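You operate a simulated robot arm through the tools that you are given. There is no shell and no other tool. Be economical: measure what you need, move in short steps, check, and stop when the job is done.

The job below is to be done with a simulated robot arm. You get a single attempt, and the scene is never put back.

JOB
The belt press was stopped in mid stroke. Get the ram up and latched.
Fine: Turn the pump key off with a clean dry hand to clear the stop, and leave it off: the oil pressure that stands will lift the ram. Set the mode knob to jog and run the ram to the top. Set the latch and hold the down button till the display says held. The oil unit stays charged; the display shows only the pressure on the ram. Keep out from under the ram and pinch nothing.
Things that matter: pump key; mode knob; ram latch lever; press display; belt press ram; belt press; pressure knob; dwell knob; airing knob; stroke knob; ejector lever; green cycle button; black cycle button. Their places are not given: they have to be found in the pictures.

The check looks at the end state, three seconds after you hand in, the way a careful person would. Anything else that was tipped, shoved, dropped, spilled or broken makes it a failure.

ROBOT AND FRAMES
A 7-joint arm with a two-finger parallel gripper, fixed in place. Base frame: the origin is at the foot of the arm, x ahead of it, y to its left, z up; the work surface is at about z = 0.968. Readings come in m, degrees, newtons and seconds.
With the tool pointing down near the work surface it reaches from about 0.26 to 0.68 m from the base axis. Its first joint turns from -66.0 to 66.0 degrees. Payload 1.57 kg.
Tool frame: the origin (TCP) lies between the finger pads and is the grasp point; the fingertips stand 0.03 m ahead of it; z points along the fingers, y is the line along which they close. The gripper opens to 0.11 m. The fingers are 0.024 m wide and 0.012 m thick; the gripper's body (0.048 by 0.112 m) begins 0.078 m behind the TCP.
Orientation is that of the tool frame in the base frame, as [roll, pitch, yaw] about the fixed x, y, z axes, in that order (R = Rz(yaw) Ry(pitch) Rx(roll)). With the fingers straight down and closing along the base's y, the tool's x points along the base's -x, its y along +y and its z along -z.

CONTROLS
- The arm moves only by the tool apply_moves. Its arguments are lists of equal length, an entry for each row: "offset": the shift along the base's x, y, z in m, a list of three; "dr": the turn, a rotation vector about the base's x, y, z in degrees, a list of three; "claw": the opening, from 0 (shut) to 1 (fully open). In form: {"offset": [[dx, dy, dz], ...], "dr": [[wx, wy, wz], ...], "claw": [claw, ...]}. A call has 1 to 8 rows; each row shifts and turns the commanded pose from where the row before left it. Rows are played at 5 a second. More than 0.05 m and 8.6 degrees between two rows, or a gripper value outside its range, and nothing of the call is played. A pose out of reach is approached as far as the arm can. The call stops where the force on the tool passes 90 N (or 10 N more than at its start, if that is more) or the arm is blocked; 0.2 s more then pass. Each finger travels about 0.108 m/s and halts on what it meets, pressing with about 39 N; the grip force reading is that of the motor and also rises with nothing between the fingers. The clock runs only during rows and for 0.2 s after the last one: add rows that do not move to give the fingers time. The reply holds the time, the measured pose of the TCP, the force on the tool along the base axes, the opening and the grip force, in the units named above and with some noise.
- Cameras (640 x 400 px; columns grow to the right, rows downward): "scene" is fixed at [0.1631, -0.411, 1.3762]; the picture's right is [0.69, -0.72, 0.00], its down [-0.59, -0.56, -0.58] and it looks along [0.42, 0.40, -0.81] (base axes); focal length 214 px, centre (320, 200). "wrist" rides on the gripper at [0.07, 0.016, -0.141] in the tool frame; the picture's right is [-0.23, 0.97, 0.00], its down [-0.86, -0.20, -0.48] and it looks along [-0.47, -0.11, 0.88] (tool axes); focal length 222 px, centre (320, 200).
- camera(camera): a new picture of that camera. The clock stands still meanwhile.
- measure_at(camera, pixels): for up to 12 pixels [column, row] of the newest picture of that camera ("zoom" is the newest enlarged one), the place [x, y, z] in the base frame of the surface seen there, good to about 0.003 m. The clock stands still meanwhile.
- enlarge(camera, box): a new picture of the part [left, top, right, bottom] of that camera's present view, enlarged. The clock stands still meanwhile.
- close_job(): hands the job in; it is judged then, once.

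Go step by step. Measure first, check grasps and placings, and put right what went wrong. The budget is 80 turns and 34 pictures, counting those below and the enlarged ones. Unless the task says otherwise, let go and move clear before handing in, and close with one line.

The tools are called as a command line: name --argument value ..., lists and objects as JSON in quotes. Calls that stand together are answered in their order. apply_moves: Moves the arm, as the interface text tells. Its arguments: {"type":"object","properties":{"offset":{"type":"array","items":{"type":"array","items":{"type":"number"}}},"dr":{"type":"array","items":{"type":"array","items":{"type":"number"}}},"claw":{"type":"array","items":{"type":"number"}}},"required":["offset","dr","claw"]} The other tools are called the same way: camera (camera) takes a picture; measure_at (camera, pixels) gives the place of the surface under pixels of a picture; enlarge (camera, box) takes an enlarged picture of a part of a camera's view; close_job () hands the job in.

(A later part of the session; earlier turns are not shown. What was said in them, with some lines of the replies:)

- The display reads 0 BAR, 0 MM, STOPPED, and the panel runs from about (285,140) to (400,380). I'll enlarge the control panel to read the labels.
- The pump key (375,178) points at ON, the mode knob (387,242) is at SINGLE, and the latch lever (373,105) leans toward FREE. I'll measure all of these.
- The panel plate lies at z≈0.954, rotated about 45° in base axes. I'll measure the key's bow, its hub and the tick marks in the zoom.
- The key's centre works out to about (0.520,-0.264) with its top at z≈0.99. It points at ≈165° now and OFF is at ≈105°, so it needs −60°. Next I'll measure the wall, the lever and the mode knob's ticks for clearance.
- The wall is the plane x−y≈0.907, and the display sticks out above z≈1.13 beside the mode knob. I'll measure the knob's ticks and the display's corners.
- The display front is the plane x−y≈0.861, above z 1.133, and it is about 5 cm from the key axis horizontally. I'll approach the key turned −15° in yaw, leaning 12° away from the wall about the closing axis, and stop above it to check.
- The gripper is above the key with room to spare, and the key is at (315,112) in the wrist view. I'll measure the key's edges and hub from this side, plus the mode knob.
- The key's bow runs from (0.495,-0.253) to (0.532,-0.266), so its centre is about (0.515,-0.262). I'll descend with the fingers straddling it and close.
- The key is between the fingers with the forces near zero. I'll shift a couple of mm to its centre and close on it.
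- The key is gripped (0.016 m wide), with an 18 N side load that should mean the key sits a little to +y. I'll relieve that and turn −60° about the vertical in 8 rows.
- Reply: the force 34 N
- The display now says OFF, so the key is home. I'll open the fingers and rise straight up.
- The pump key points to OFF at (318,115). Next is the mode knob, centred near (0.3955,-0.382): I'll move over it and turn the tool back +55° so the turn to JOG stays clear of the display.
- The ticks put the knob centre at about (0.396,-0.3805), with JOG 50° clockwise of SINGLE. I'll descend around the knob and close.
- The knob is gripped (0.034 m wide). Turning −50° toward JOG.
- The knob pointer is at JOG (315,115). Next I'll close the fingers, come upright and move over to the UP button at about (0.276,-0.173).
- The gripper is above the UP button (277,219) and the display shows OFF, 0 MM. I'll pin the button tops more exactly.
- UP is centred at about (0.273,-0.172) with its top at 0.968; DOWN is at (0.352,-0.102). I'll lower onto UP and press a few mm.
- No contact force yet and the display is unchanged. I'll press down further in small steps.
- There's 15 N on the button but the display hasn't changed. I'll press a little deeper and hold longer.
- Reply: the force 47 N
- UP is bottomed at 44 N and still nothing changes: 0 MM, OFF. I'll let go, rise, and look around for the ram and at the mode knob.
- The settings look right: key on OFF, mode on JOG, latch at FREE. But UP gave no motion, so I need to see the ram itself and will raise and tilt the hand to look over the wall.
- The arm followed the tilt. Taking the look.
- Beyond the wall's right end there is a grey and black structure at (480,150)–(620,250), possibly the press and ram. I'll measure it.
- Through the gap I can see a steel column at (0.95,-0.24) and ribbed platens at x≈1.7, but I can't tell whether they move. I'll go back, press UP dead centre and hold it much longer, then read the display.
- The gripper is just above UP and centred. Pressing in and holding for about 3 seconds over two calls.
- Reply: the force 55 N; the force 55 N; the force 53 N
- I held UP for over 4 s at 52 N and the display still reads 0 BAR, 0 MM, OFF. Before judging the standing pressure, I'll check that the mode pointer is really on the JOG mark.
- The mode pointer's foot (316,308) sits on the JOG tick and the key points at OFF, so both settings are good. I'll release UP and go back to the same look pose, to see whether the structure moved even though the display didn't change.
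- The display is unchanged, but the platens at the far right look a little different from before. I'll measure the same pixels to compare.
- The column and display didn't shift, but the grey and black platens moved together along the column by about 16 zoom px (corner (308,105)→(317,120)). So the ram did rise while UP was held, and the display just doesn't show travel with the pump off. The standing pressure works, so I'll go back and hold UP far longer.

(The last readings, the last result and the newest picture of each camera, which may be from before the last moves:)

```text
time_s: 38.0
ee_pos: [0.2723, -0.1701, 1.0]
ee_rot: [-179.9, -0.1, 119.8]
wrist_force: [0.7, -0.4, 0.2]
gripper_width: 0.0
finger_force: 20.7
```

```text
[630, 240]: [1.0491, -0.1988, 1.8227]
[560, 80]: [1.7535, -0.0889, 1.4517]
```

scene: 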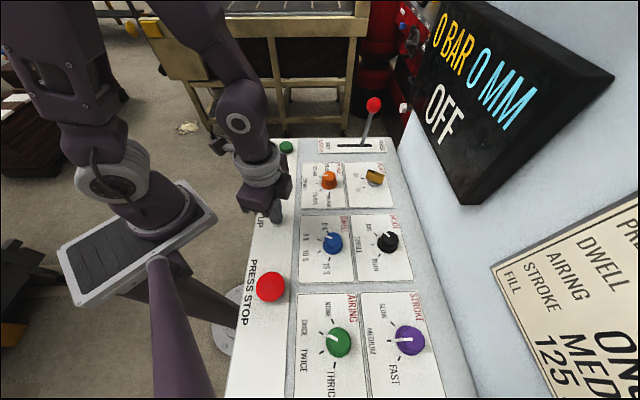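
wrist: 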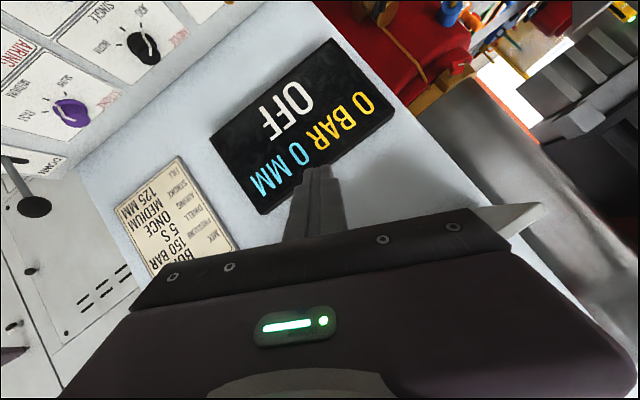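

The tip is centred over UP. Pressing in and holding for a long run.

apply_moves --offset '[[0, 0, -0.006], [0, 0, -0.004], [0, 0, -0.002], [0, 0, -0.001], [0, 0, 0], [0, 0, 0], [0, 0, 0], [0, 0, 0]]' --dr '[[0, 0, 0], [0, 0, 0], [0, 0, 0], [0, 0, 0], [0, 0, 0], [0, 0, 0], [0, 0, 0], [0, 0, 0]]' --claw '[0, 0, 0, 0, 0, 0, 0, 0]'

apply_moves --offset '[[0, 0, 0], [0, 0, 0], [0, 0, 0], [0, 0, 0], [0, 0, 0], [0, 0, 0], [0, 0, 0], [0, 0, 0]]' --dr '[[0, 0, 0], [0, 0, 0], [0, 0, 0], [0, 0, 0], [0, 0, 0], [0, 0, 0], [0, 0, 0], [0, 0, 0]]' --claw '[0, 0, 0, 0, 0, 0, 0, 0]'

apply_moves --offset '[[0, 0, 0], [0, 0, 0], [0, 0, 0], [0, 0, 0], [0, 0, 0], [0, 0, 0], [0, 0, 0], [0, 0, 0]]' --dr '[[0, 0, 0], [0, 0, 0], [0, 0, 0], [0, 0, 0], [0, 0, 0], [0, 0, 0], [0, 0, 0], [0, 0, 0]]' --claw '[0, 0, 0, 0, 0, 0, 0, 0]'

apply_moves --offset '[[0, 0, 0], [0, 0, 0], [0, 0, 0], [0, 0, 0], [0, 0, 0], [0, 0, 0], [0, 0, 0], [0, 0, 0]]' --dr '[[0, 0, 0], [0, 0, 0], [0, 0, 0], [0, 0, 0], [0, 0, 0], [0, 0, 0], [0, 0, 0], [0, 0, 0]]' --claw '[0, 0, 0, 0, 0, 0, 0, 0]'

apply_moves --offset '[[0, 0, 0], [0, 0, 0], [0, 0, 0], [0, 0, 0], [0, 0, 0], [0, 0, 0], [0, 0, 0], [0, 0, 0]]' --dr '[[0, 0, 0], [0, 0, 0], [0, 0, 0], [0, 0, 0], [0, 0, 0], [0, 0, 0], [0, 0, 0], [0, 0, 0]]' --claw '[0, 0, 0, 0, 0, 0, 0, 0]'

apply_moves --offset '[[0, 0, 0], [0, 0, 0], [0, 0, 0], [0, 0, 0], [0, 0, 0], [0, 0, 0], [0, 0, 0], [0, 0, 0]]' --dr '[[0, 0, 0], [0, 0, 0], [0, 0, 0], [0, 0, 0], [0, 0, 0], [0, 0, 0], [0, 0, 0], [0, 0, 0]]' --claw '[0, 0, 0, 0, 0, 0, 0, 0]'

apply_moves --offset '[[0, 0, 0], [0, 0, 0], [0, 0, 0], [0, 0, 0], [0, 0, 0], [0, 0, 0], [0, 0, 0], [0, 0, 0]]' --dr '[[0, 0, 0], [0, 0, 0], [0, 0, 0], [0, 0, 0], [0, 0, 0], [0, 0, 0], [0, 0, 0], [0, 0, 0]]' --claw '[0, 0, 0, 0, 0, 0, 0, 0]'

apply_moves --offset '[[0, 0, 0], [0, 0, 0], [0, 0, 0], [0, 0, 0], [0, 0, 0], [0, 0, 0], [0, 0, 0], [0, 0, 0]]' --dr '[[0, 0, 0], [0, 0, 0], [0, 0, 0], [0, 0, 0], [0, 0, 0], [0, 0, 0], [0, 0, 0], [0, 0, 0]]' --claw '[0, 0, 0, 0, 0, 0, 0, 0]'

apply_moves --offset '[[0, 0, 0], [0, 0, 0], [0, 0, 0], [0, 0, 0], [0, 0, 0], [0, 0, 0], [0, 0, 0], [0, 0, 0]]' --dr '[[0, 0, 0], [0, 0, 0], [0, 0, 0], [0, 0, 0], [0, 0, 0], [0, 0, 0], [0, 0, 0], [0, 0, 0]]' --claw '[0, 0, 0, 0, 0, 0, 0, 0]'

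apply_moves --offset '[[0, 0, 0], [0, 0, 0], [0, 0, 0], [0, 0, 0], [0, 0, 0], [0, 0, 0], [0, 0, 0], [0, 0, 0]]' --dr '[[0, 0, 0], [0, 0, 0], [0, 0, 0], [0, 0, 0], [0, 0, 0], [0, 0, 0], [0, 0, 0], [0, 0, 0]]' --claw '[0, 0, 0, 0, 0, 0, 0, 0]'

apply_moves --offset '[[0, 0, 0], [0, 0, 0], [0, 0, 0], [0, 0, 0], [0, 0, 0], [0, 0, 0], [0, 0, 0], [0, 0, 0]]' --dr '[[0, 0, 0], [0, 0, 0], [0, 0, 0], [0, 0, 0], [0, 0, 0], [0, 0, 0], [0, 0, 0], [0, 0, 0]]' --claw '[0, 0, 0, 0, 0, 0, 0, 0]'

apply_moves --offset '[[0, 0, 0], [0, 0, 0], [0, 0, 0], [0, 0, 0], [0, 0, 0], [0, 0, 0], [0, 0, 0], [0, 0, 0]]' --dr '[[0, 0, 0], [0, 0, 0], [0, 0, 0], [0, 0, 0], [0, 0, 0], [0, 0, 0], [0, 0, 0], [0, 0, 0]]' --claw '[0, 0, 0, 0, 0, 0, 0, 0]'

```text
time_s: 39.8
ee_pos: [0.2739, -0.1722, 0.986]
ee_rot: [-180.0, 0.1, 119.8]
wrist_force: [6.5, 10.1, 48.8]
gripper_width: 0.0
finger_force: 22.0
```

```text
time_s: 41.6
ee_pos: [0.2717, -0.1717, 0.9869]
ee_rot: [-179.9, 0.1, 119.7]
wrist_force: [9.3, 7.1, 48.3]
gripper_width: 0.0001
finger_force: 21.2
```

```text
time_s: 43.4
ee_pos: [0.2732, -0.1718, 0.9865]
ee_rot: [-179.9, 0.0, 119.8]
wrist_force: [8.9, 2.1, 49.5]
gripper_width: 0.0
finger_force: 21.1
```

```text
time_s: 45.2
ee_pos: [0.2718, -0.1707, 0.9866]
ee_rot: [-180.0, 0.0, 119.8]
wrist_force: [5.4, -0.5, 49.0]
gripper_width: 0.0
finger_force: 21.2
```

```text
time_s: 47.0
ee_pos: [0.2717, -0.1719, 0.9868]
ee_rot: [-180.0, 0.0, 119.9]
wrist_force: [4.0, -2.0, 49.1]
gripper_width: 0.0
finger_force: 21.1
```

```text
time_s: 48.8
ee_pos: [0.271, -0.1719, 0.9865]
ee_rot: [180.0, 0.1, 119.7]
wrist_force: [1.9, -1.4, 48.8]
gripper_width: 0.0003
finger_force: 21.3
```

```text
time_s: 50.6
ee_pos: [0.2728, -0.1707, 0.986]
ee_rot: [180.0, -0.1, 119.8]
wrist_force: [1.2, -1.3, 48.6]
gripper_width: 0.0
finger_force: 20.9
```

```text
time_s: 52.4
ee_pos: [0.2723, -0.1718, 0.9858]
ee_rot: [180.0, -0.1, 119.8]
wrist_force: [0.7, -1.8, 48.6]
gripper_width: 0.0
finger_force: 21.8
```

```text
time_s: 54.2
ee_pos: [0.2725, -0.1713, 0.9854]
ee_rot: [-179.9, 0.1, 119.8]
wrist_force: [0.1, -0.7, 48.7]
gripper_width: 0.0001
finger_force: 21.0
```

```text
time_s: 56.0
ee_pos: [0.2727, -0.171, 0.9868]
ee_rot: [180.0, -0.1, 119.7]
wrist_force: [-0.1, 0.6, 49.4]
gripper_width: 0.0
finger_force: 21.4
```

```text
time_s: 57.8
ee_pos: [0.273, -0.1706, 0.9865]
ee_rot: [-180.0, 0.0, 119.8]
wrist_force: [-0.4, 0.2, 49.8]
gripper_width: 0.0
finger_force: 21.2
```

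```text
time_s: 59.6
ee_pos: [0.273, -0.172, 0.9866]
ee_rot: [-180.0, 0.0, 119.8]
wrist_force: [-0.2, 0.6, 49.2]
gripper_width: 0.0001
finger_force: 21.5
```

Steady 49 N on UP for 21 s. I'll hold another stretch to be sure the ram reaches the top.

apply_moves --offset '[[0, 0, 0], [0, 0, 0], [0, 0, 0], [0, 0, 0], [0, 0, 0], [0, 0, 0], [0, 0, 0], [0, 0, 0]]' --dr '[[0, 0, 0], [0, 0, 0], [0, 0, 0], [0, 0, 0], [0, 0, 0], [0, 0, 0], [0, 0, 0], [0, 0, 0]]' --claw '[0, 0, 0, 0, 0, 0, 0, 0]'

apply_moves --offset '[[0, 0, 0], [0, 0, 0], [0, 0, 0], [0, 0, 0], [0, 0, 0], [0, 0, 0], [0, 0, 0], [0, 0, 0]]' --dr '[[0, 0, 0], [0, 0, 0], [0, 0, 0], [0, 0, 0], [0, 0, 0], [0, 0, 0], [0, 0, 0], [0, 0, 0]]' --claw '[0, 0, 0, 0, 0, 0, 0, 0]'

apply_moves --offset '[[0, 0, 0], [0, 0, 0], [0, 0, 0], [0, 0, 0], [0, 0, 0], [0, 0, 0], [0, 0, 0], [0, 0, 0]]' --dr '[[0, 0, 0], [0, 0, 0], [0, 0, 0], [0, 0, 0], [0, 0, 0], [0, 0, 0], [0, 0, 0], [0, 0, 0]]' --claw '[0, 0, 0, 0, 0, 0, 0, 0]'

apply_moves --offset '[[0, 0, 0], [0, 0, 0], [0, 0, 0], [0, 0, 0], [0, 0, 0], [0, 0, 0], [0, 0, 0], [0, 0, 0]]' --dr '[[0, 0, 0], [0, 0, 0], [0, 0, 0], [0, 0, 0], [0, 0, 0], [0, 0, 0], [0, 0, 0], [0, 0, 0]]' --claw '[0, 0, 0, 0, 0, 0, 0, 0]'

apply_moves --offset '[[0, 0, 0], [0, 0, 0], [0, 0, 0], [0, 0, 0], [0, 0, 0], [0, 0, 0], [0, 0, 0], [0, 0, 0]]' --dr '[[0, 0, 0], [0, 0, 0], [0, 0, 0], [0, 0, 0], [0, 0, 0], [0, 0, 0], [0, 0, 0], [0, 0, 0]]' --claw '[0, 0, 0, 0, 0, 0, 0, 0]'

apply_moves --offset '[[0, 0, 0], [0, 0, 0], [0, 0, 0], [0, 0, 0], [0, 0, 0], [0, 0, 0], [0, 0, 0], [0, 0, 0]]' --dr '[[0, 0, 0], [0, 0, 0], [0, 0, 0], [0, 0, 0], [0, 0, 0], [0, 0, 0], [0, 0, 0], [0, 0, 0]]' --claw '[0, 0, 0, 0, 0, 0, 0, 0]'

apply_moves --offset '[[0, 0, 0], [0, 0, 0], [0, 0, 0], [0, 0, 0], [0, 0, 0], [0, 0, 0], [0, 0, 0], [0, 0, 0]]' --dr '[[0, 0, 0], [0, 0, 0], [0, 0, 0], [0, 0, 0], [0, 0, 0], [0, 0, 0], [0, 0, 0], [0, 0, 0]]' --claw '[0, 0, 0, 0, 0, 0, 0, 0]'

apply_moves --offset '[[0, 0, 0], [0, 0, 0], [0, 0, 0], [0, 0, 0], [0, 0, 0], [0, 0, 0], [0, 0, 0], [0, 0, 0]]' --dr '[[0, 0, 0], [0, 0, 0], [0, 0, 0], [0, 0, 0], [0, 0, 0], [0, 0, 0], [0, 0, 0], [0, 0, 0]]' --claw '[0, 0, 0, 0, 0, 0, 0, 0]'

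```text
time_s: 61.4
ee_pos: [0.2726, -0.1723, 0.9852]
ee_rot: [-180.0, 0.0, 119.8]
wrist_force: [0.3, -0.4, 49.1]
gripper_width: 0.0
finger_force: 21.5
```

```text
time_s: 63.2
ee_pos: [0.2727, -0.1725, 0.9853]
ee_rot: [179.9, 0.1, 119.8]
wrist_force: [-0.9, -0.1, 49.7]
gripper_width: 0.0
finger_force: 21.2
```

```text
time_s: 65.0
ee_pos: [0.2716, -0.171, 0.9855]
ee_rot: [180.0, -0.1, 119.8]
wrist_force: [0.2, 0.5, 48.2]
gripper_width: 0.0
finger_force: 21.2
```

```text
time_s: 66.8
ee_pos: [0.2725, -0.1719, 0.9853]
ee_rot: [-180.0, -0.1, 119.9]
wrist_force: [0.0, -0.5, 49.7]
gripper_width: 0.0002
finger_force: 21.1
```

```text
time_s: 68.6
ee_pos: [0.2723, -0.1714, 0.9868]
ee_rot: [-179.9, 0.0, 119.8]
wrist_force: [0.7, 0.0, 49.2]
gripper_width: 0.0
finger_force: 21.1
```

```text
time_s: 70.4
ee_pos: [0.2718, -0.1715, 0.9866]
ee_rot: [-179.9, -0.1, 119.8]
wrist_force: [0.7, 0.8, 48.9]
gripper_width: 0.0003
finger_force: 21.5
```

```text
time_s: 72.2
ee_pos: [0.272, -0.1718, 0.9865]
ee_rot: [179.9, 0.1, 119.7]
wrist_force: [-0.3, 0.1, 49.3]
gripper_width: 0.0001
finger_force: 21.0
```

```text
time_s: 74.0
ee_pos: [0.2726, -0.1728, 0.9864]
ee_rot: [179.9, 0.1, 119.8]
wrist_force: [0.2, 0.2, 48.8]
gripper_width: 0.0
finger_force: 22.2
```

UP was held 36 s in all. Now I'll rise off it, and measure the latch knob more finely on the stored scene picture, where it sits at (373,104).

apply_moves --offset '[[0, 0, 0.021], [0, 0, 0.05], [0, 0, 0.05], [0, 0, 0.05], [0, 0, 0.05]]' --dr '[[0, 0, 0], [0, 0, 0], [0, 0, 0], [0, 0, 7.5], [0, 0, 7.5]]' --claw '[0, 0, 0, 0.2, 0.55]'

measure_at --camera "scene" --pixels '[[373, 104], [368, 104], [379, 104], [373, 98], [373, 110], [370, 118], [366, 130], [364, 138], [338, 146], [352, 146], [369, 145], [372, 146]]'

```text
time_s: 75.2
ee_pos: [0.2695, -0.1709, 1.2045]
ee_rot: [-179.8, 0.0, 135.0]
wrist_force: [-0.5, -0.2, -0.5]
gripper_width: 0.0606
finger_force: 0.0
```

```text
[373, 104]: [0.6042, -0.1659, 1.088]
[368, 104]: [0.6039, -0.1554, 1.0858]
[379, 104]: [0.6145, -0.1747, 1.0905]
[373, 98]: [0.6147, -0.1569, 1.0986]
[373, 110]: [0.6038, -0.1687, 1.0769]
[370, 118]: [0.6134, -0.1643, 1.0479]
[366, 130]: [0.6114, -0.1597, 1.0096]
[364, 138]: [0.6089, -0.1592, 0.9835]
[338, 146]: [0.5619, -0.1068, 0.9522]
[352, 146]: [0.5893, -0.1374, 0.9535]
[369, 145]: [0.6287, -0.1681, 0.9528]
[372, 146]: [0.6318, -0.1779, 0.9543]
```

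The knob's centre works out to about (0.616,-0.161,1.081), with the lever leaning slightly toward FREE. I'll move above it with the closing axis parallel to the wall, then descend over it.

apply_moves --offset '[[0.0433, 0.00125, 0], [0.0433, 0.00125, 0], [0.0433, 0.00125, 0], [0.0433, 0.00125, 0], [0.0433, 0.00125, 0], [0.0433, 0.00125, 0], [0.0433, 0.00125, 0], [0.0433, 0.00125, 0]]' --dr '[[0, 0, 0], [0, 0, 0], [0, 0, 0], [0, 0, 0], [0, 0, 0], [0, 0, 0], [0, 0, 0], [0, 0, 0]]' --claw '[0.55, 0.55, 0.55, 0.55, 0.55, 0.55, 0.55, 0.55]'

apply_moves --offset '[[0, 0, -0.03], [0, 0, -0.03], [0, 0, -0.03], [0, 0, -0.03], [0, 0, 0]]' --dr '[[0, 0, 0], [0, 0, 0], [0, 0, 0], [0, 0, 0], [0, 0, 0]]' --claw '[0.55, 0.55, 0.55, 0.55, 0.55]'

```text
time_s: 77.0
ee_pos: [0.5768, -0.1482, 1.2006]
ee_rot: [-179.9, -0.1, 134.7]
wrist_force: [-0.1, 0.2, -1.1]
gripper_width: 0.0604
finger_force: 0.0
out of reach, approached as far as the arm can: row 7, 8
```

```text
time_s: 78.2
ee_pos: [0.5799, -0.1501, 1.081]
ee_rot: [-179.8, 0.0, 134.8]
wrist_force: [0.2, -0.5, 0.1]
gripper_width: 0.0604
finger_force: 0.2
```

The arm fell short at z 1.2, but the fingers descended clear on the SET side at (0.580,-0.150) with no force. At this lower height I'll line up with the knob and slide in so the fingers straddle it, in small steps.

apply_moves --offset '[[0.006, 0.006, 0], [0.006, 0.006, 0], [0, 0, 0]]' --dr '[[0, 0, 0], [0, 0, 0], [0, 0, 0]]' --claw '[0.55, 0.55, 0.55]'

```text
time_s: 79.0
ee_pos: [0.5901, -0.1381, 1.0797]
ee_rot: [-179.9, 0.1, 134.9]
wrist_force: [0.3, 0.8, 0.0]
gripper_width: 0.0602
finger_force: 0.1
```

It's aligned, with the knob about 0.035 m ahead along (+,−). Sliding onto it.

apply_moves --offset '[[0.007, -0.006, 0], [0.007, -0.006, 0], [0.006, -0.006, 0], [0.006, -0.005, 0], [0, 0, 0]]' --dr '[[0, 0, 0], [0, 0, 0], [0, 0, 0], [0, 0, 0], [0, 0, 0]]' --claw '[0.55, 0.55, 0.55, 0.55, 0.55]'

apply_moves --offset '[[0, 0, 0], [0, 0, 0], [0, 0, 0], [0, 0, 0]]' --dr '[[0, 0, 0], [0, 0, 0], [0, 0, 0], [0, 0, 0]]' --claw '[0.4, 0.25, 0.1, 0.05]'

```text
time_s: 80.2
ee_pos: [0.6158, -0.1626, 1.0805]
ee_rot: [-179.9, 0.1, 134.8]
wrist_force: [0.3, -0.3, -0.3]
gripper_width: 0.0606
finger_force: 0.0
```

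```text
time_s: 81.2
ee_pos: [0.6179, -0.1584, 1.0807]
ee_rot: [179.8, -0.1, 135.0]
wrist_force: [19.4, 18.8, 1.3]
gripper_width: 0.037
finger_force: 43.4
```

I have the knob (0.037 m wide). Dragging toward SET in small steps.

apply_moves --offset '[[-0.003, 0.007, 0], [-0.004, 0.006, 0], [-0.006, 0.006, 0], [-0.006, 0.006, 0], [-0.006, 0.006, 0], [0, 0, 0]]' --dr '[[0, 0, 0], [0, 0, 0], [0, 0, 0], [0, 0, 0], [0, 0, 0], [0, 0, 0]]' --claw '[0.05, 0.05, 0.05, 0.05, 0.05, 0.05]'

```text
time_s: 82.6
ee_pos: [0.5897, -0.1307, 1.078]
ee_rot: [-179.8, -0.3, 134.8]
wrist_force: [14.6, -0.8, -31.0]
gripper_width: 0.0368
finger_force: 43.4
```

It moved about 4 cm and still has the knob, pulling down (−31 N), so the knob follows an arc. I'll continue with a slight drop.

apply_moves --offset '[[0, 0, -0.003], [-0.006, 0.006, -0.002], [-0.006, 0.006, -0.003], [-0.006, 0.006, -0.003], [0, 0, 0]]' --dr '[[0, 0, 0], [0, 0, 0], [0, 0, 0], [0, 0, 0], [0, 0, 0]]' --claw '[0.05, 0.05, 0.05, 0.05, 0.05]'

```text
time_s: 83.8
ee_pos: [0.5735, -0.1139, 1.0697]
ee_rot: [-179.9, 0.1, 134.8]
wrist_force: [-7.4, -6.1, 23.1]
gripper_width: 0.037
finger_force: 43.6
```

No end stop yet. Continuing along the slot.

apply_moves --offset '[[-0.006, 0.006, 0.001], [-0.006, 0.006, -0.001], [0, 0, 0]]' --dr '[[0, 0, 0], [0, 0, 0], [0, 0, 0]]' --claw '[0.05, 0.05, 0.05]'

```text
time_s: 84.6
ee_pos: [0.5615, -0.1019, 1.0666]
ee_rot: [-179.8, -0.3, 134.8]
wrist_force: [8.3, -11.7, -34.4]
gripper_width: 0.0369
finger_force: 43.0
```

apply_moves --offset '[[-0.004, 0.004, -0.005], [-0.004, 0.004, -0.003], [0, 0, 0]]' --dr '[[0, 0, 0], [0, 0, 0], [0, 0, 0]]' --claw '[0.05, 0.05, 0.05]'

apply_moves --offset '[[-0.004, 0.004, -0.002], [-0.004, 0.004, -0.002], [0, 0, 0]]' --dr '[[0, 0, 0], [0, 0, 0], [0, 0, 0]]' --claw '[0.05, 0.05, 0.05]'

```text
time_s: 85.4
ee_pos: [0.5531, -0.0931, 1.0623]
ee_rot: [-179.9, 0.1, 134.8]
wrist_force: [-2.7, -12.3, 3.9]
gripper_width: 0.0367
finger_force: 43.2
```

```text
time_s: 86.2
ee_pos: [0.5445, -0.0855, 1.0569]
ee_rot: [-179.7, 0.0, 134.8]
wrist_force: [6.3, -24.9, -24.5]
gripper_width: 0.0367
finger_force: 43.3
```

The resisting force along the slot is about 22 N. A few more small steps to find the stop.

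apply_moves --offset '[[-0.003, 0.003, -0.004], [-0.003, 0.003, -0.003], [0, 0, 0]]' --dr '[[0, 0, 0], [0, 0, 0], [0, 0, 0]]' --claw '[0.05, 0.05, 0.05]'

```text
time_s: 87.0
ee_pos: [0.5395, -0.0787, 1.0505]
ee_rot: [-180.0, 0.1, 134.8]
wrist_force: [-4.8, -20.6, -0.8]
gripper_width: 0.0365
finger_force: 43.0
```

apply_moves --offset '[[-0.004, 0.004, -0.003], [-0.004, 0.004, -0.003], [0, 0, 0]]' --dr '[[0, 0, 0], [0, 0, 0], [0, 0, 0]]' --claw '[0.05, 0.05, 0.05]'

```text
time_s: 87.8
ee_pos: [0.5308, -0.072, 1.0433]
ee_rot: [-179.8, 0.1, 134.7]
wrist_force: [14.2, -34.8, -12.0]
gripper_width: 0.0371
finger_force: 43.8
```

apply_moves --offset '[[-0.004, 0.004, -0.003], [0, 0, 0], [0, 0, 0]]' --dr '[[0, 0, 0], [0, 0, 0], [0, 0, 0]]' --claw '[0.05, 0.05, 0.05]'

```text
time_s: 88.6
ee_pos: [0.5273, -0.0636, 1.041]
ee_rot: [179.9, -0.1, 134.8]
wrist_force: [-2.7, 4.2, 1.9]
gripper_width: 0.006
finger_force: 0.4
```

At the last step the fingers slid off the knob, most likely because the lever met its SET stop. I'll rise straight up, move over the DOWN button, and take a scene picture to verify the lever.

apply_moves --offset '[[-0.002, 0.002, 0.03], [0, 0, 0.04], [0, 0, 0.04], [-0.04, 0, 0], [-0.045, -0.01, 0], [-0.045, -0.015, 0], [-0.045, -0.015, 0]]' --dr '[[0, 0, 0], [0, 0, 0], [0, 0, 0], [0, 0, 0], [0, 0, 0], [0, 0, 0], [0, 0, 0]]' --claw '[0, 0, 0, 0, 0, 0, 0]'

camera --camera "scene"

```text
time_s: 90.2
ee_pos: [0.3488, -0.1018, 1.1517]
ee_rot: [-179.9, 0.0, 134.8]
wrist_force: [-0.3, -0.9, -1.2]
gripper_width: 0.0
finger_force: 21.9
```

```text
1 pictures are left
```

scene: 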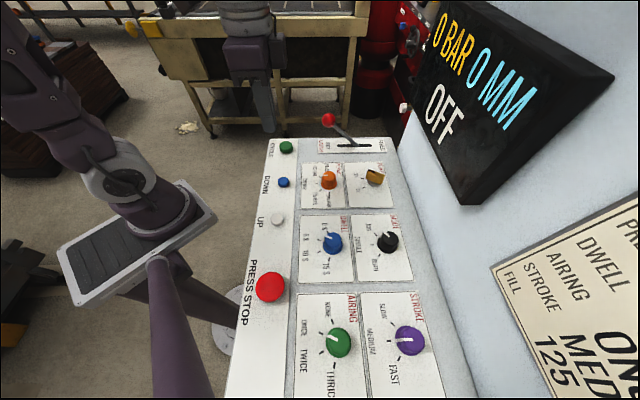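

The lever now leans well over to SET, with its knob at (328,119) and its foot near (352,142). I'll measure it for a sanity check.

measure_at --camera "scene" --pixels '[[328, 119], [335, 126], [342, 133], [348, 138], [352, 142], [355, 145], [340, 146], [283, 181]]'

```text
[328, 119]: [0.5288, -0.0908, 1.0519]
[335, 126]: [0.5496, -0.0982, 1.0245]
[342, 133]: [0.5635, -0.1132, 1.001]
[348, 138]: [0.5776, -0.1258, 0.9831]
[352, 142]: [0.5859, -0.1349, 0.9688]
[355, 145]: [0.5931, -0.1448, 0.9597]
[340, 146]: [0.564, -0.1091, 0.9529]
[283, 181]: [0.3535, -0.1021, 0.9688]
```

The lever leans about 45° toward SET with its knob centre near (0.541,-0.081,1.042). To be sure it is fully home I'll nudge it toward SET from behind with closed fingers, and watch the force.

apply_moves --offset '[[0.0436, -0.001, 0], [0.0436, -0.001, 0], [0.0436, -0.001, 0], [0.0436, -0.001, 0], [0.0436, -0.001, 0], [0, 0, -0.04], [0, 0, -0.041], [0, 0, 0]]' --dr '[[0, 0, 0], [0, 0, 0], [0, 0, 0], [0, 0, 0], [0, 0, 0], [0, 0, 0], [0, 0, 0], [0, 0, 0]]' --claw '[0, 0, 0, 0, 0, 0, 0, 0]'

apply_moves --offset '[[-0.003, 0.003, 0], [-0.003, 0.003, 0], [-0.003, 0.003, 0], [0, 0, 0]]' --dr '[[0, 0, 0], [0, 0, 0], [0, 0, 0], [0, 0, 0]]' --claw '[0, 0, 0, 0]'

```text
time_s: 92.0
ee_pos: [0.5698, -0.1083, 1.067]
ee_rot: [-179.9, -0.1, 134.8]
wrist_force: [-0.1, 0.7, -0.3]
gripper_width: 0.0
finger_force: 21.0
```

```text
time_s: 93.0
ee_pos: [0.5597, -0.103, 1.0702]
ee_rot: [-180.0, 0.2, 134.7]
wrist_force: [20.3, -17.5, -7.6]
gripper_width: 0.0
finger_force: 21.4
```

Contact, with 27 N. A bit more to confirm it's a hard stop.

apply_moves --offset '[[-0.002, 0.002, 0], [-0.001, 0.001, 0], [0, 0, 0]]' --dr '[[0, 0, 0], [0, 0, 0], [0, 0, 0]]' --claw '[0, 0, 0]'

```text
time_s: 93.8
ee_pos: [0.5595, -0.101, 1.0721]
ee_rot: [180.0, 1.0, 134.8]
wrist_force: [41.5, -47.2, -15.8]
gripper_width: 0.0
finger_force: 21.6
```

That's a hard stop: 63 N with almost no movement, so the latch is fully SET. Backing off and going to the DOWN button at (0.3525,-0.102).

apply_moves --offset '[[0.008, -0.008, 0], [0, 0, 0.04], [0, 0, 0.04], [-0.045, 0.002, 0], [-0.045, 0.001, 0], [-0.045, 0.001, 0], [-0.045, 0.001, 0], [-0.0345, 0.001, 0]]' --dr '[[0, 0, 0], [0, 0, 0], [0, 0, 0], [0, 0, 0], [0, 0, 0], [0, 0, 0], [0, 0, 0], [0, 0, 0]]' --claw '[0, 0, 0, 0, 0, 0, 0, 0]'

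```text
time_s: 95.6
ee_pos: [0.3504, -0.0983, 1.1501]
ee_rot: [-179.9, -0.1, 134.9]
wrist_force: [-0.9, 0.0, -0.3]
gripper_width: 0.0
finger_force: 22.2
```

The gripper is above DOWN. I'll correct about 3 mm and lower to just over the button.

apply_moves --offset '[[0.002, -0.0035, -0.05], [0, 0, -0.05], [0, 0, -0.04], [0, 0, -0.01], [0, 0, 0]]' --dr '[[0, 0, 0], [0, 0, 0], [0, 0, 0], [0, 0, 0], [0, 0, 0]]' --claw '[0, 0, 0, 0, 0]'

```text
refused: row 1 steps farther than a row can; nothing moved
```

apply_moves --offset '[[0.002, -0.0035, -0.03], [0, 0, -0.045], [0, 0, -0.045], [0, 0, -0.03], [0, 0, 0]]' --dr '[[0, 0, 0], [0, 0, 0], [0, 0, 0], [0, 0, 0], [0, 0, 0]]' --claw '[0, 0, 0, 0, 0]'

```text
time_s: 96.8
ee_pos: [0.3531, -0.1029, 0.9995]
ee_rot: [-179.9, 0.0, 134.8]
wrist_force: [0.7, 0.2, 0.4]
gripper_width: 0.0
finger_force: 21.4
```

It's centred just over DOWN. Pressing in and holding, about 14 s in this run.

apply_moves --offset '[[0, 0, -0.006], [0, 0, -0.004], [0, 0, -0.002], [0, 0, -0.001], [0, 0, 0], [0, 0, 0], [0, 0, 0], [0, 0, 0]]' --dr '[[0, 0, 0], [0, 0, 0], [0, 0, 0], [0, 0, 0], [0, 0, 0], [0, 0, 0], [0, 0, 0], [0, 0, 0]]' --claw '[0, 0, 0, 0, 0, 0, 0, 0]'

apply_moves --offset '[[0, 0, 0], [0, 0, 0], [0, 0, 0], [0, 0, 0], [0, 0, 0], [0, 0, 0], [0, 0, 0], [0, 0, 0]]' --dr '[[0, 0, 0], [0, 0, 0], [0, 0, 0], [0, 0, 0], [0, 0, 0], [0, 0, 0], [0, 0, 0], [0, 0, 0]]' --claw '[0, 0, 0, 0, 0, 0, 0, 0]'

apply_moves --offset '[[0, 0, 0], [0, 0, 0], [0, 0, 0], [0, 0, 0], [0, 0, 0], [0, 0, 0], [0, 0, 0], [0, 0, 0]]' --dr '[[0, 0, 0], [0, 0, 0], [0, 0, 0], [0, 0, 0], [0, 0, 0], [0, 0, 0], [0, 0, 0], [0, 0, 0]]' --claw '[0, 0, 0, 0, 0, 0, 0, 0]'

apply_moves --offset '[[0, 0, 0], [0, 0, 0], [0, 0, 0], [0, 0, 0], [0, 0, 0], [0, 0, 0], [0, 0, 0], [0, 0, 0]]' --dr '[[0, 0, 0], [0, 0, 0], [0, 0, 0], [0, 0, 0], [0, 0, 0], [0, 0, 0], [0, 0, 0], [0, 0, 0]]' --claw '[0, 0, 0, 0, 0, 0, 0, 0]'

apply_moves --offset '[[0, 0, 0], [0, 0, 0], [0, 0, 0], [0, 0, 0], [0, 0, 0], [0, 0, 0], [0, 0, 0], [0, 0, 0]]' --dr '[[0, 0, 0], [0, 0, 0], [0, 0, 0], [0, 0, 0], [0, 0, 0], [0, 0, 0], [0, 0, 0], [0, 0, 0]]' --claw '[0, 0, 0, 0, 0, 0, 0, 0]'

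apply_moves --offset '[[0, 0, 0], [0, 0, 0], [0, 0, 0], [0, 0, 0], [0, 0, 0], [0, 0, 0], [0, 0, 0], [0, 0, 0]]' --dr '[[0, 0, 0], [0, 0, 0], [0, 0, 0], [0, 0, 0], [0, 0, 0], [0, 0, 0], [0, 0, 0], [0, 0, 0]]' --claw '[0, 0, 0, 0, 0, 0, 0, 0]'

apply_moves --offset '[[0, 0, 0], [0, 0, 0], [0, 0, 0], [0, 0, 0], [0, 0, 0], [0, 0, 0], [0, 0, 0], [0, 0, 0]]' --dr '[[0, 0, 0], [0, 0, 0], [0, 0, 0], [0, 0, 0], [0, 0, 0], [0, 0, 0], [0, 0, 0], [0, 0, 0]]' --claw '[0, 0, 0, 0, 0, 0, 0, 0]'

apply_moves --offset '[[0, 0, 0], [0, 0, 0], [0, 0, 0], [0, 0, 0], [0, 0, 0], [0, 0, 0], [0, 0, 0], [0, 0, 0]]' --dr '[[0, 0, 0], [0, 0, 0], [0, 0, 0], [0, 0, 0], [0, 0, 0], [0, 0, 0], [0, 0, 0], [0, 0, 0]]' --claw '[0, 0, 0, 0, 0, 0, 0, 0]'

```text
time_s: 98.6
ee_pos: [0.3526, -0.1027, 0.9874]
ee_rot: [180.0, 0.1, 134.8]
wrist_force: [13.6, 12.1, 36.2]
gripper_width: 0.0
finger_force: 21.0
```

```text
time_s: 100.4
ee_pos: [0.3519, -0.1025, 0.9881]
ee_rot: [180.0, 0.1, 134.8]
wrist_force: [12.7, 2.1, 38.0]
gripper_width: 0.0
finger_force: 20.9
```

```text
time_s: 102.2
ee_pos: [0.3514, -0.103, 0.989]
ee_rot: [-180.0, -0.1, 134.8]
wrist_force: [10.7, -2.5, 38.5]
gripper_width: 0.0
finger_force: 21.3
```

```text
time_s: 104.0
ee_pos: [0.3519, -0.102, 0.9874]
ee_rot: [179.9, -0.1, 134.7]
wrist_force: [8.2, -3.3, 37.8]
gripper_width: 0.0
finger_force: 21.5
```

```text
time_s: 105.8
ee_pos: [0.3505, -0.1025, 0.9874]
ee_rot: [-180.0, 0.0, 134.8]
wrist_force: [5.0, -2.4, 37.7]
gripper_width: 0.0
finger_force: 21.0
```

```text
time_s: 107.6
ee_pos: [0.3512, -0.1025, 0.9884]
ee_rot: [-179.9, 0.0, 134.9]
wrist_force: [2.8, -1.8, 37.9]
gripper_width: 0.0
finger_force: 21.3
```

```text
time_s: 109.4
ee_pos: [0.3518, -0.1024, 0.9877]
ee_rot: [-180.0, 0.0, 134.8]
wrist_force: [0.7, 0.0, 38.4]
gripper_width: 0.0001
finger_force: 21.0
```

```text
time_s: 111.2
ee_pos: [0.3512, -0.1035, 0.9865]
ee_rot: [-179.9, 0.0, 134.8]
wrist_force: [0.0, -0.2, 37.2]
gripper_width: 0.0002
finger_force: 21.6
```

DOWN is bottomed at 38 N. I'll hold a little longer, then use the last picture on the display.

apply_moves --offset '[[0, 0, 0], [0, 0, 0], [0, 0, 0], [0, 0, 0], [0, 0, 0], [0, 0, 0], [0, 0, 0], [0, 0, 0]]' --dr '[[0, 0, 0], [0, 0, 0], [0, 0, 0], [0, 0, 0], [0, 0, 0], [0, 0, 0], [0, 0, 0], [0, 0, 0]]' --claw '[0, 0, 0, 0, 0, 0, 0, 0]'

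apply_moves --offset '[[0, 0, 0], [0, 0, 0], [0, 0, 0], [0, 0, 0], [0, 0, 0], [0, 0, 0], [0, 0, 0], [0, 0, 0]]' --dr '[[0, 0, 0], [0, 0, 0], [0, 0, 0], [0, 0, 0], [0, 0, 0], [0, 0, 0], [0, 0, 0], [0, 0, 0]]' --claw '[0, 0, 0, 0, 0, 0, 0, 0]'

apply_moves --offset '[[0, 0, 0], [0, 0, 0], [0, 0, 0], [0, 0, 0], [0, 0, 0], [0, 0, 0], [0, 0, 0], [0, 0, 0]]' --dr '[[0, 0, 0], [0, 0, 0], [0, 0, 0], [0, 0, 0], [0, 0, 0], [0, 0, 0], [0, 0, 0], [0, 0, 0]]' --claw '[0, 0, 0, 0, 0, 0, 0, 0]'

camera --camera "scene"

```text
time_s: 113.0
ee_pos: [0.3509, -0.1027, 0.9871]
ee_rot: [-179.9, 0.0, 134.8]
wrist_force: [-0.8, 0.7, 37.6]
gripper_width: 0.0
finger_force: 21.4
```

```text
time_s: 114.8
ee_pos: [0.3517, -0.103, 0.9875]
ee_rot: [-180.0, 0.0, 134.8]
wrist_force: [-1.2, 0.9, 37.5]
gripper_width: 0.0
finger_force: 21.4
```

```text
time_s: 116.6
ee_pos: [0.351, -0.1037, 0.989]
ee_rot: [-179.9, 0.0, 134.9]
wrist_force: [-0.3, 0.8, 37.4]
gripper_width: 0.0
finger_force: 21.2
```

```text
0 pictures are left
```

scene: 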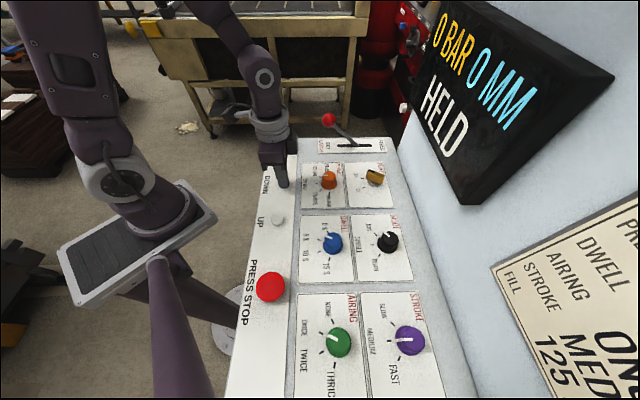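

The display now says HELD, with the latch lever at SET and the key at OFF. I'll release DOWN and rise clear.

apply_moves --offset '[[0, 0, 0.02], [0, 0, 0.04], [0, 0, 0.045], [0, 0, 0.045], [0, 0, 0.04]]' --dr '[[0, 0, 0], [0, 0, 0], [0, 0, 0], [0, 0, 0], [0, 0, 0]]' --claw '[0, 0, 0, 0, 0]'

```text
time_s: 117.8
ee_pos: [0.3511, -0.1008, 1.1771]
ee_rot: [-179.9, 0.0, 134.8]
wrist_force: [-0.7, 0.2, 0.3]
gripper_width: 0.0
finger_force: 21.5
```

The arm is clear and free of contact. Handing in.

close_job

```text
The job is handed in.
```

The ram is up and latched: the display reads HELD, the pump key is off and was never turned back on, the mode knob is on jog, the latch is set, and the arm is clear.
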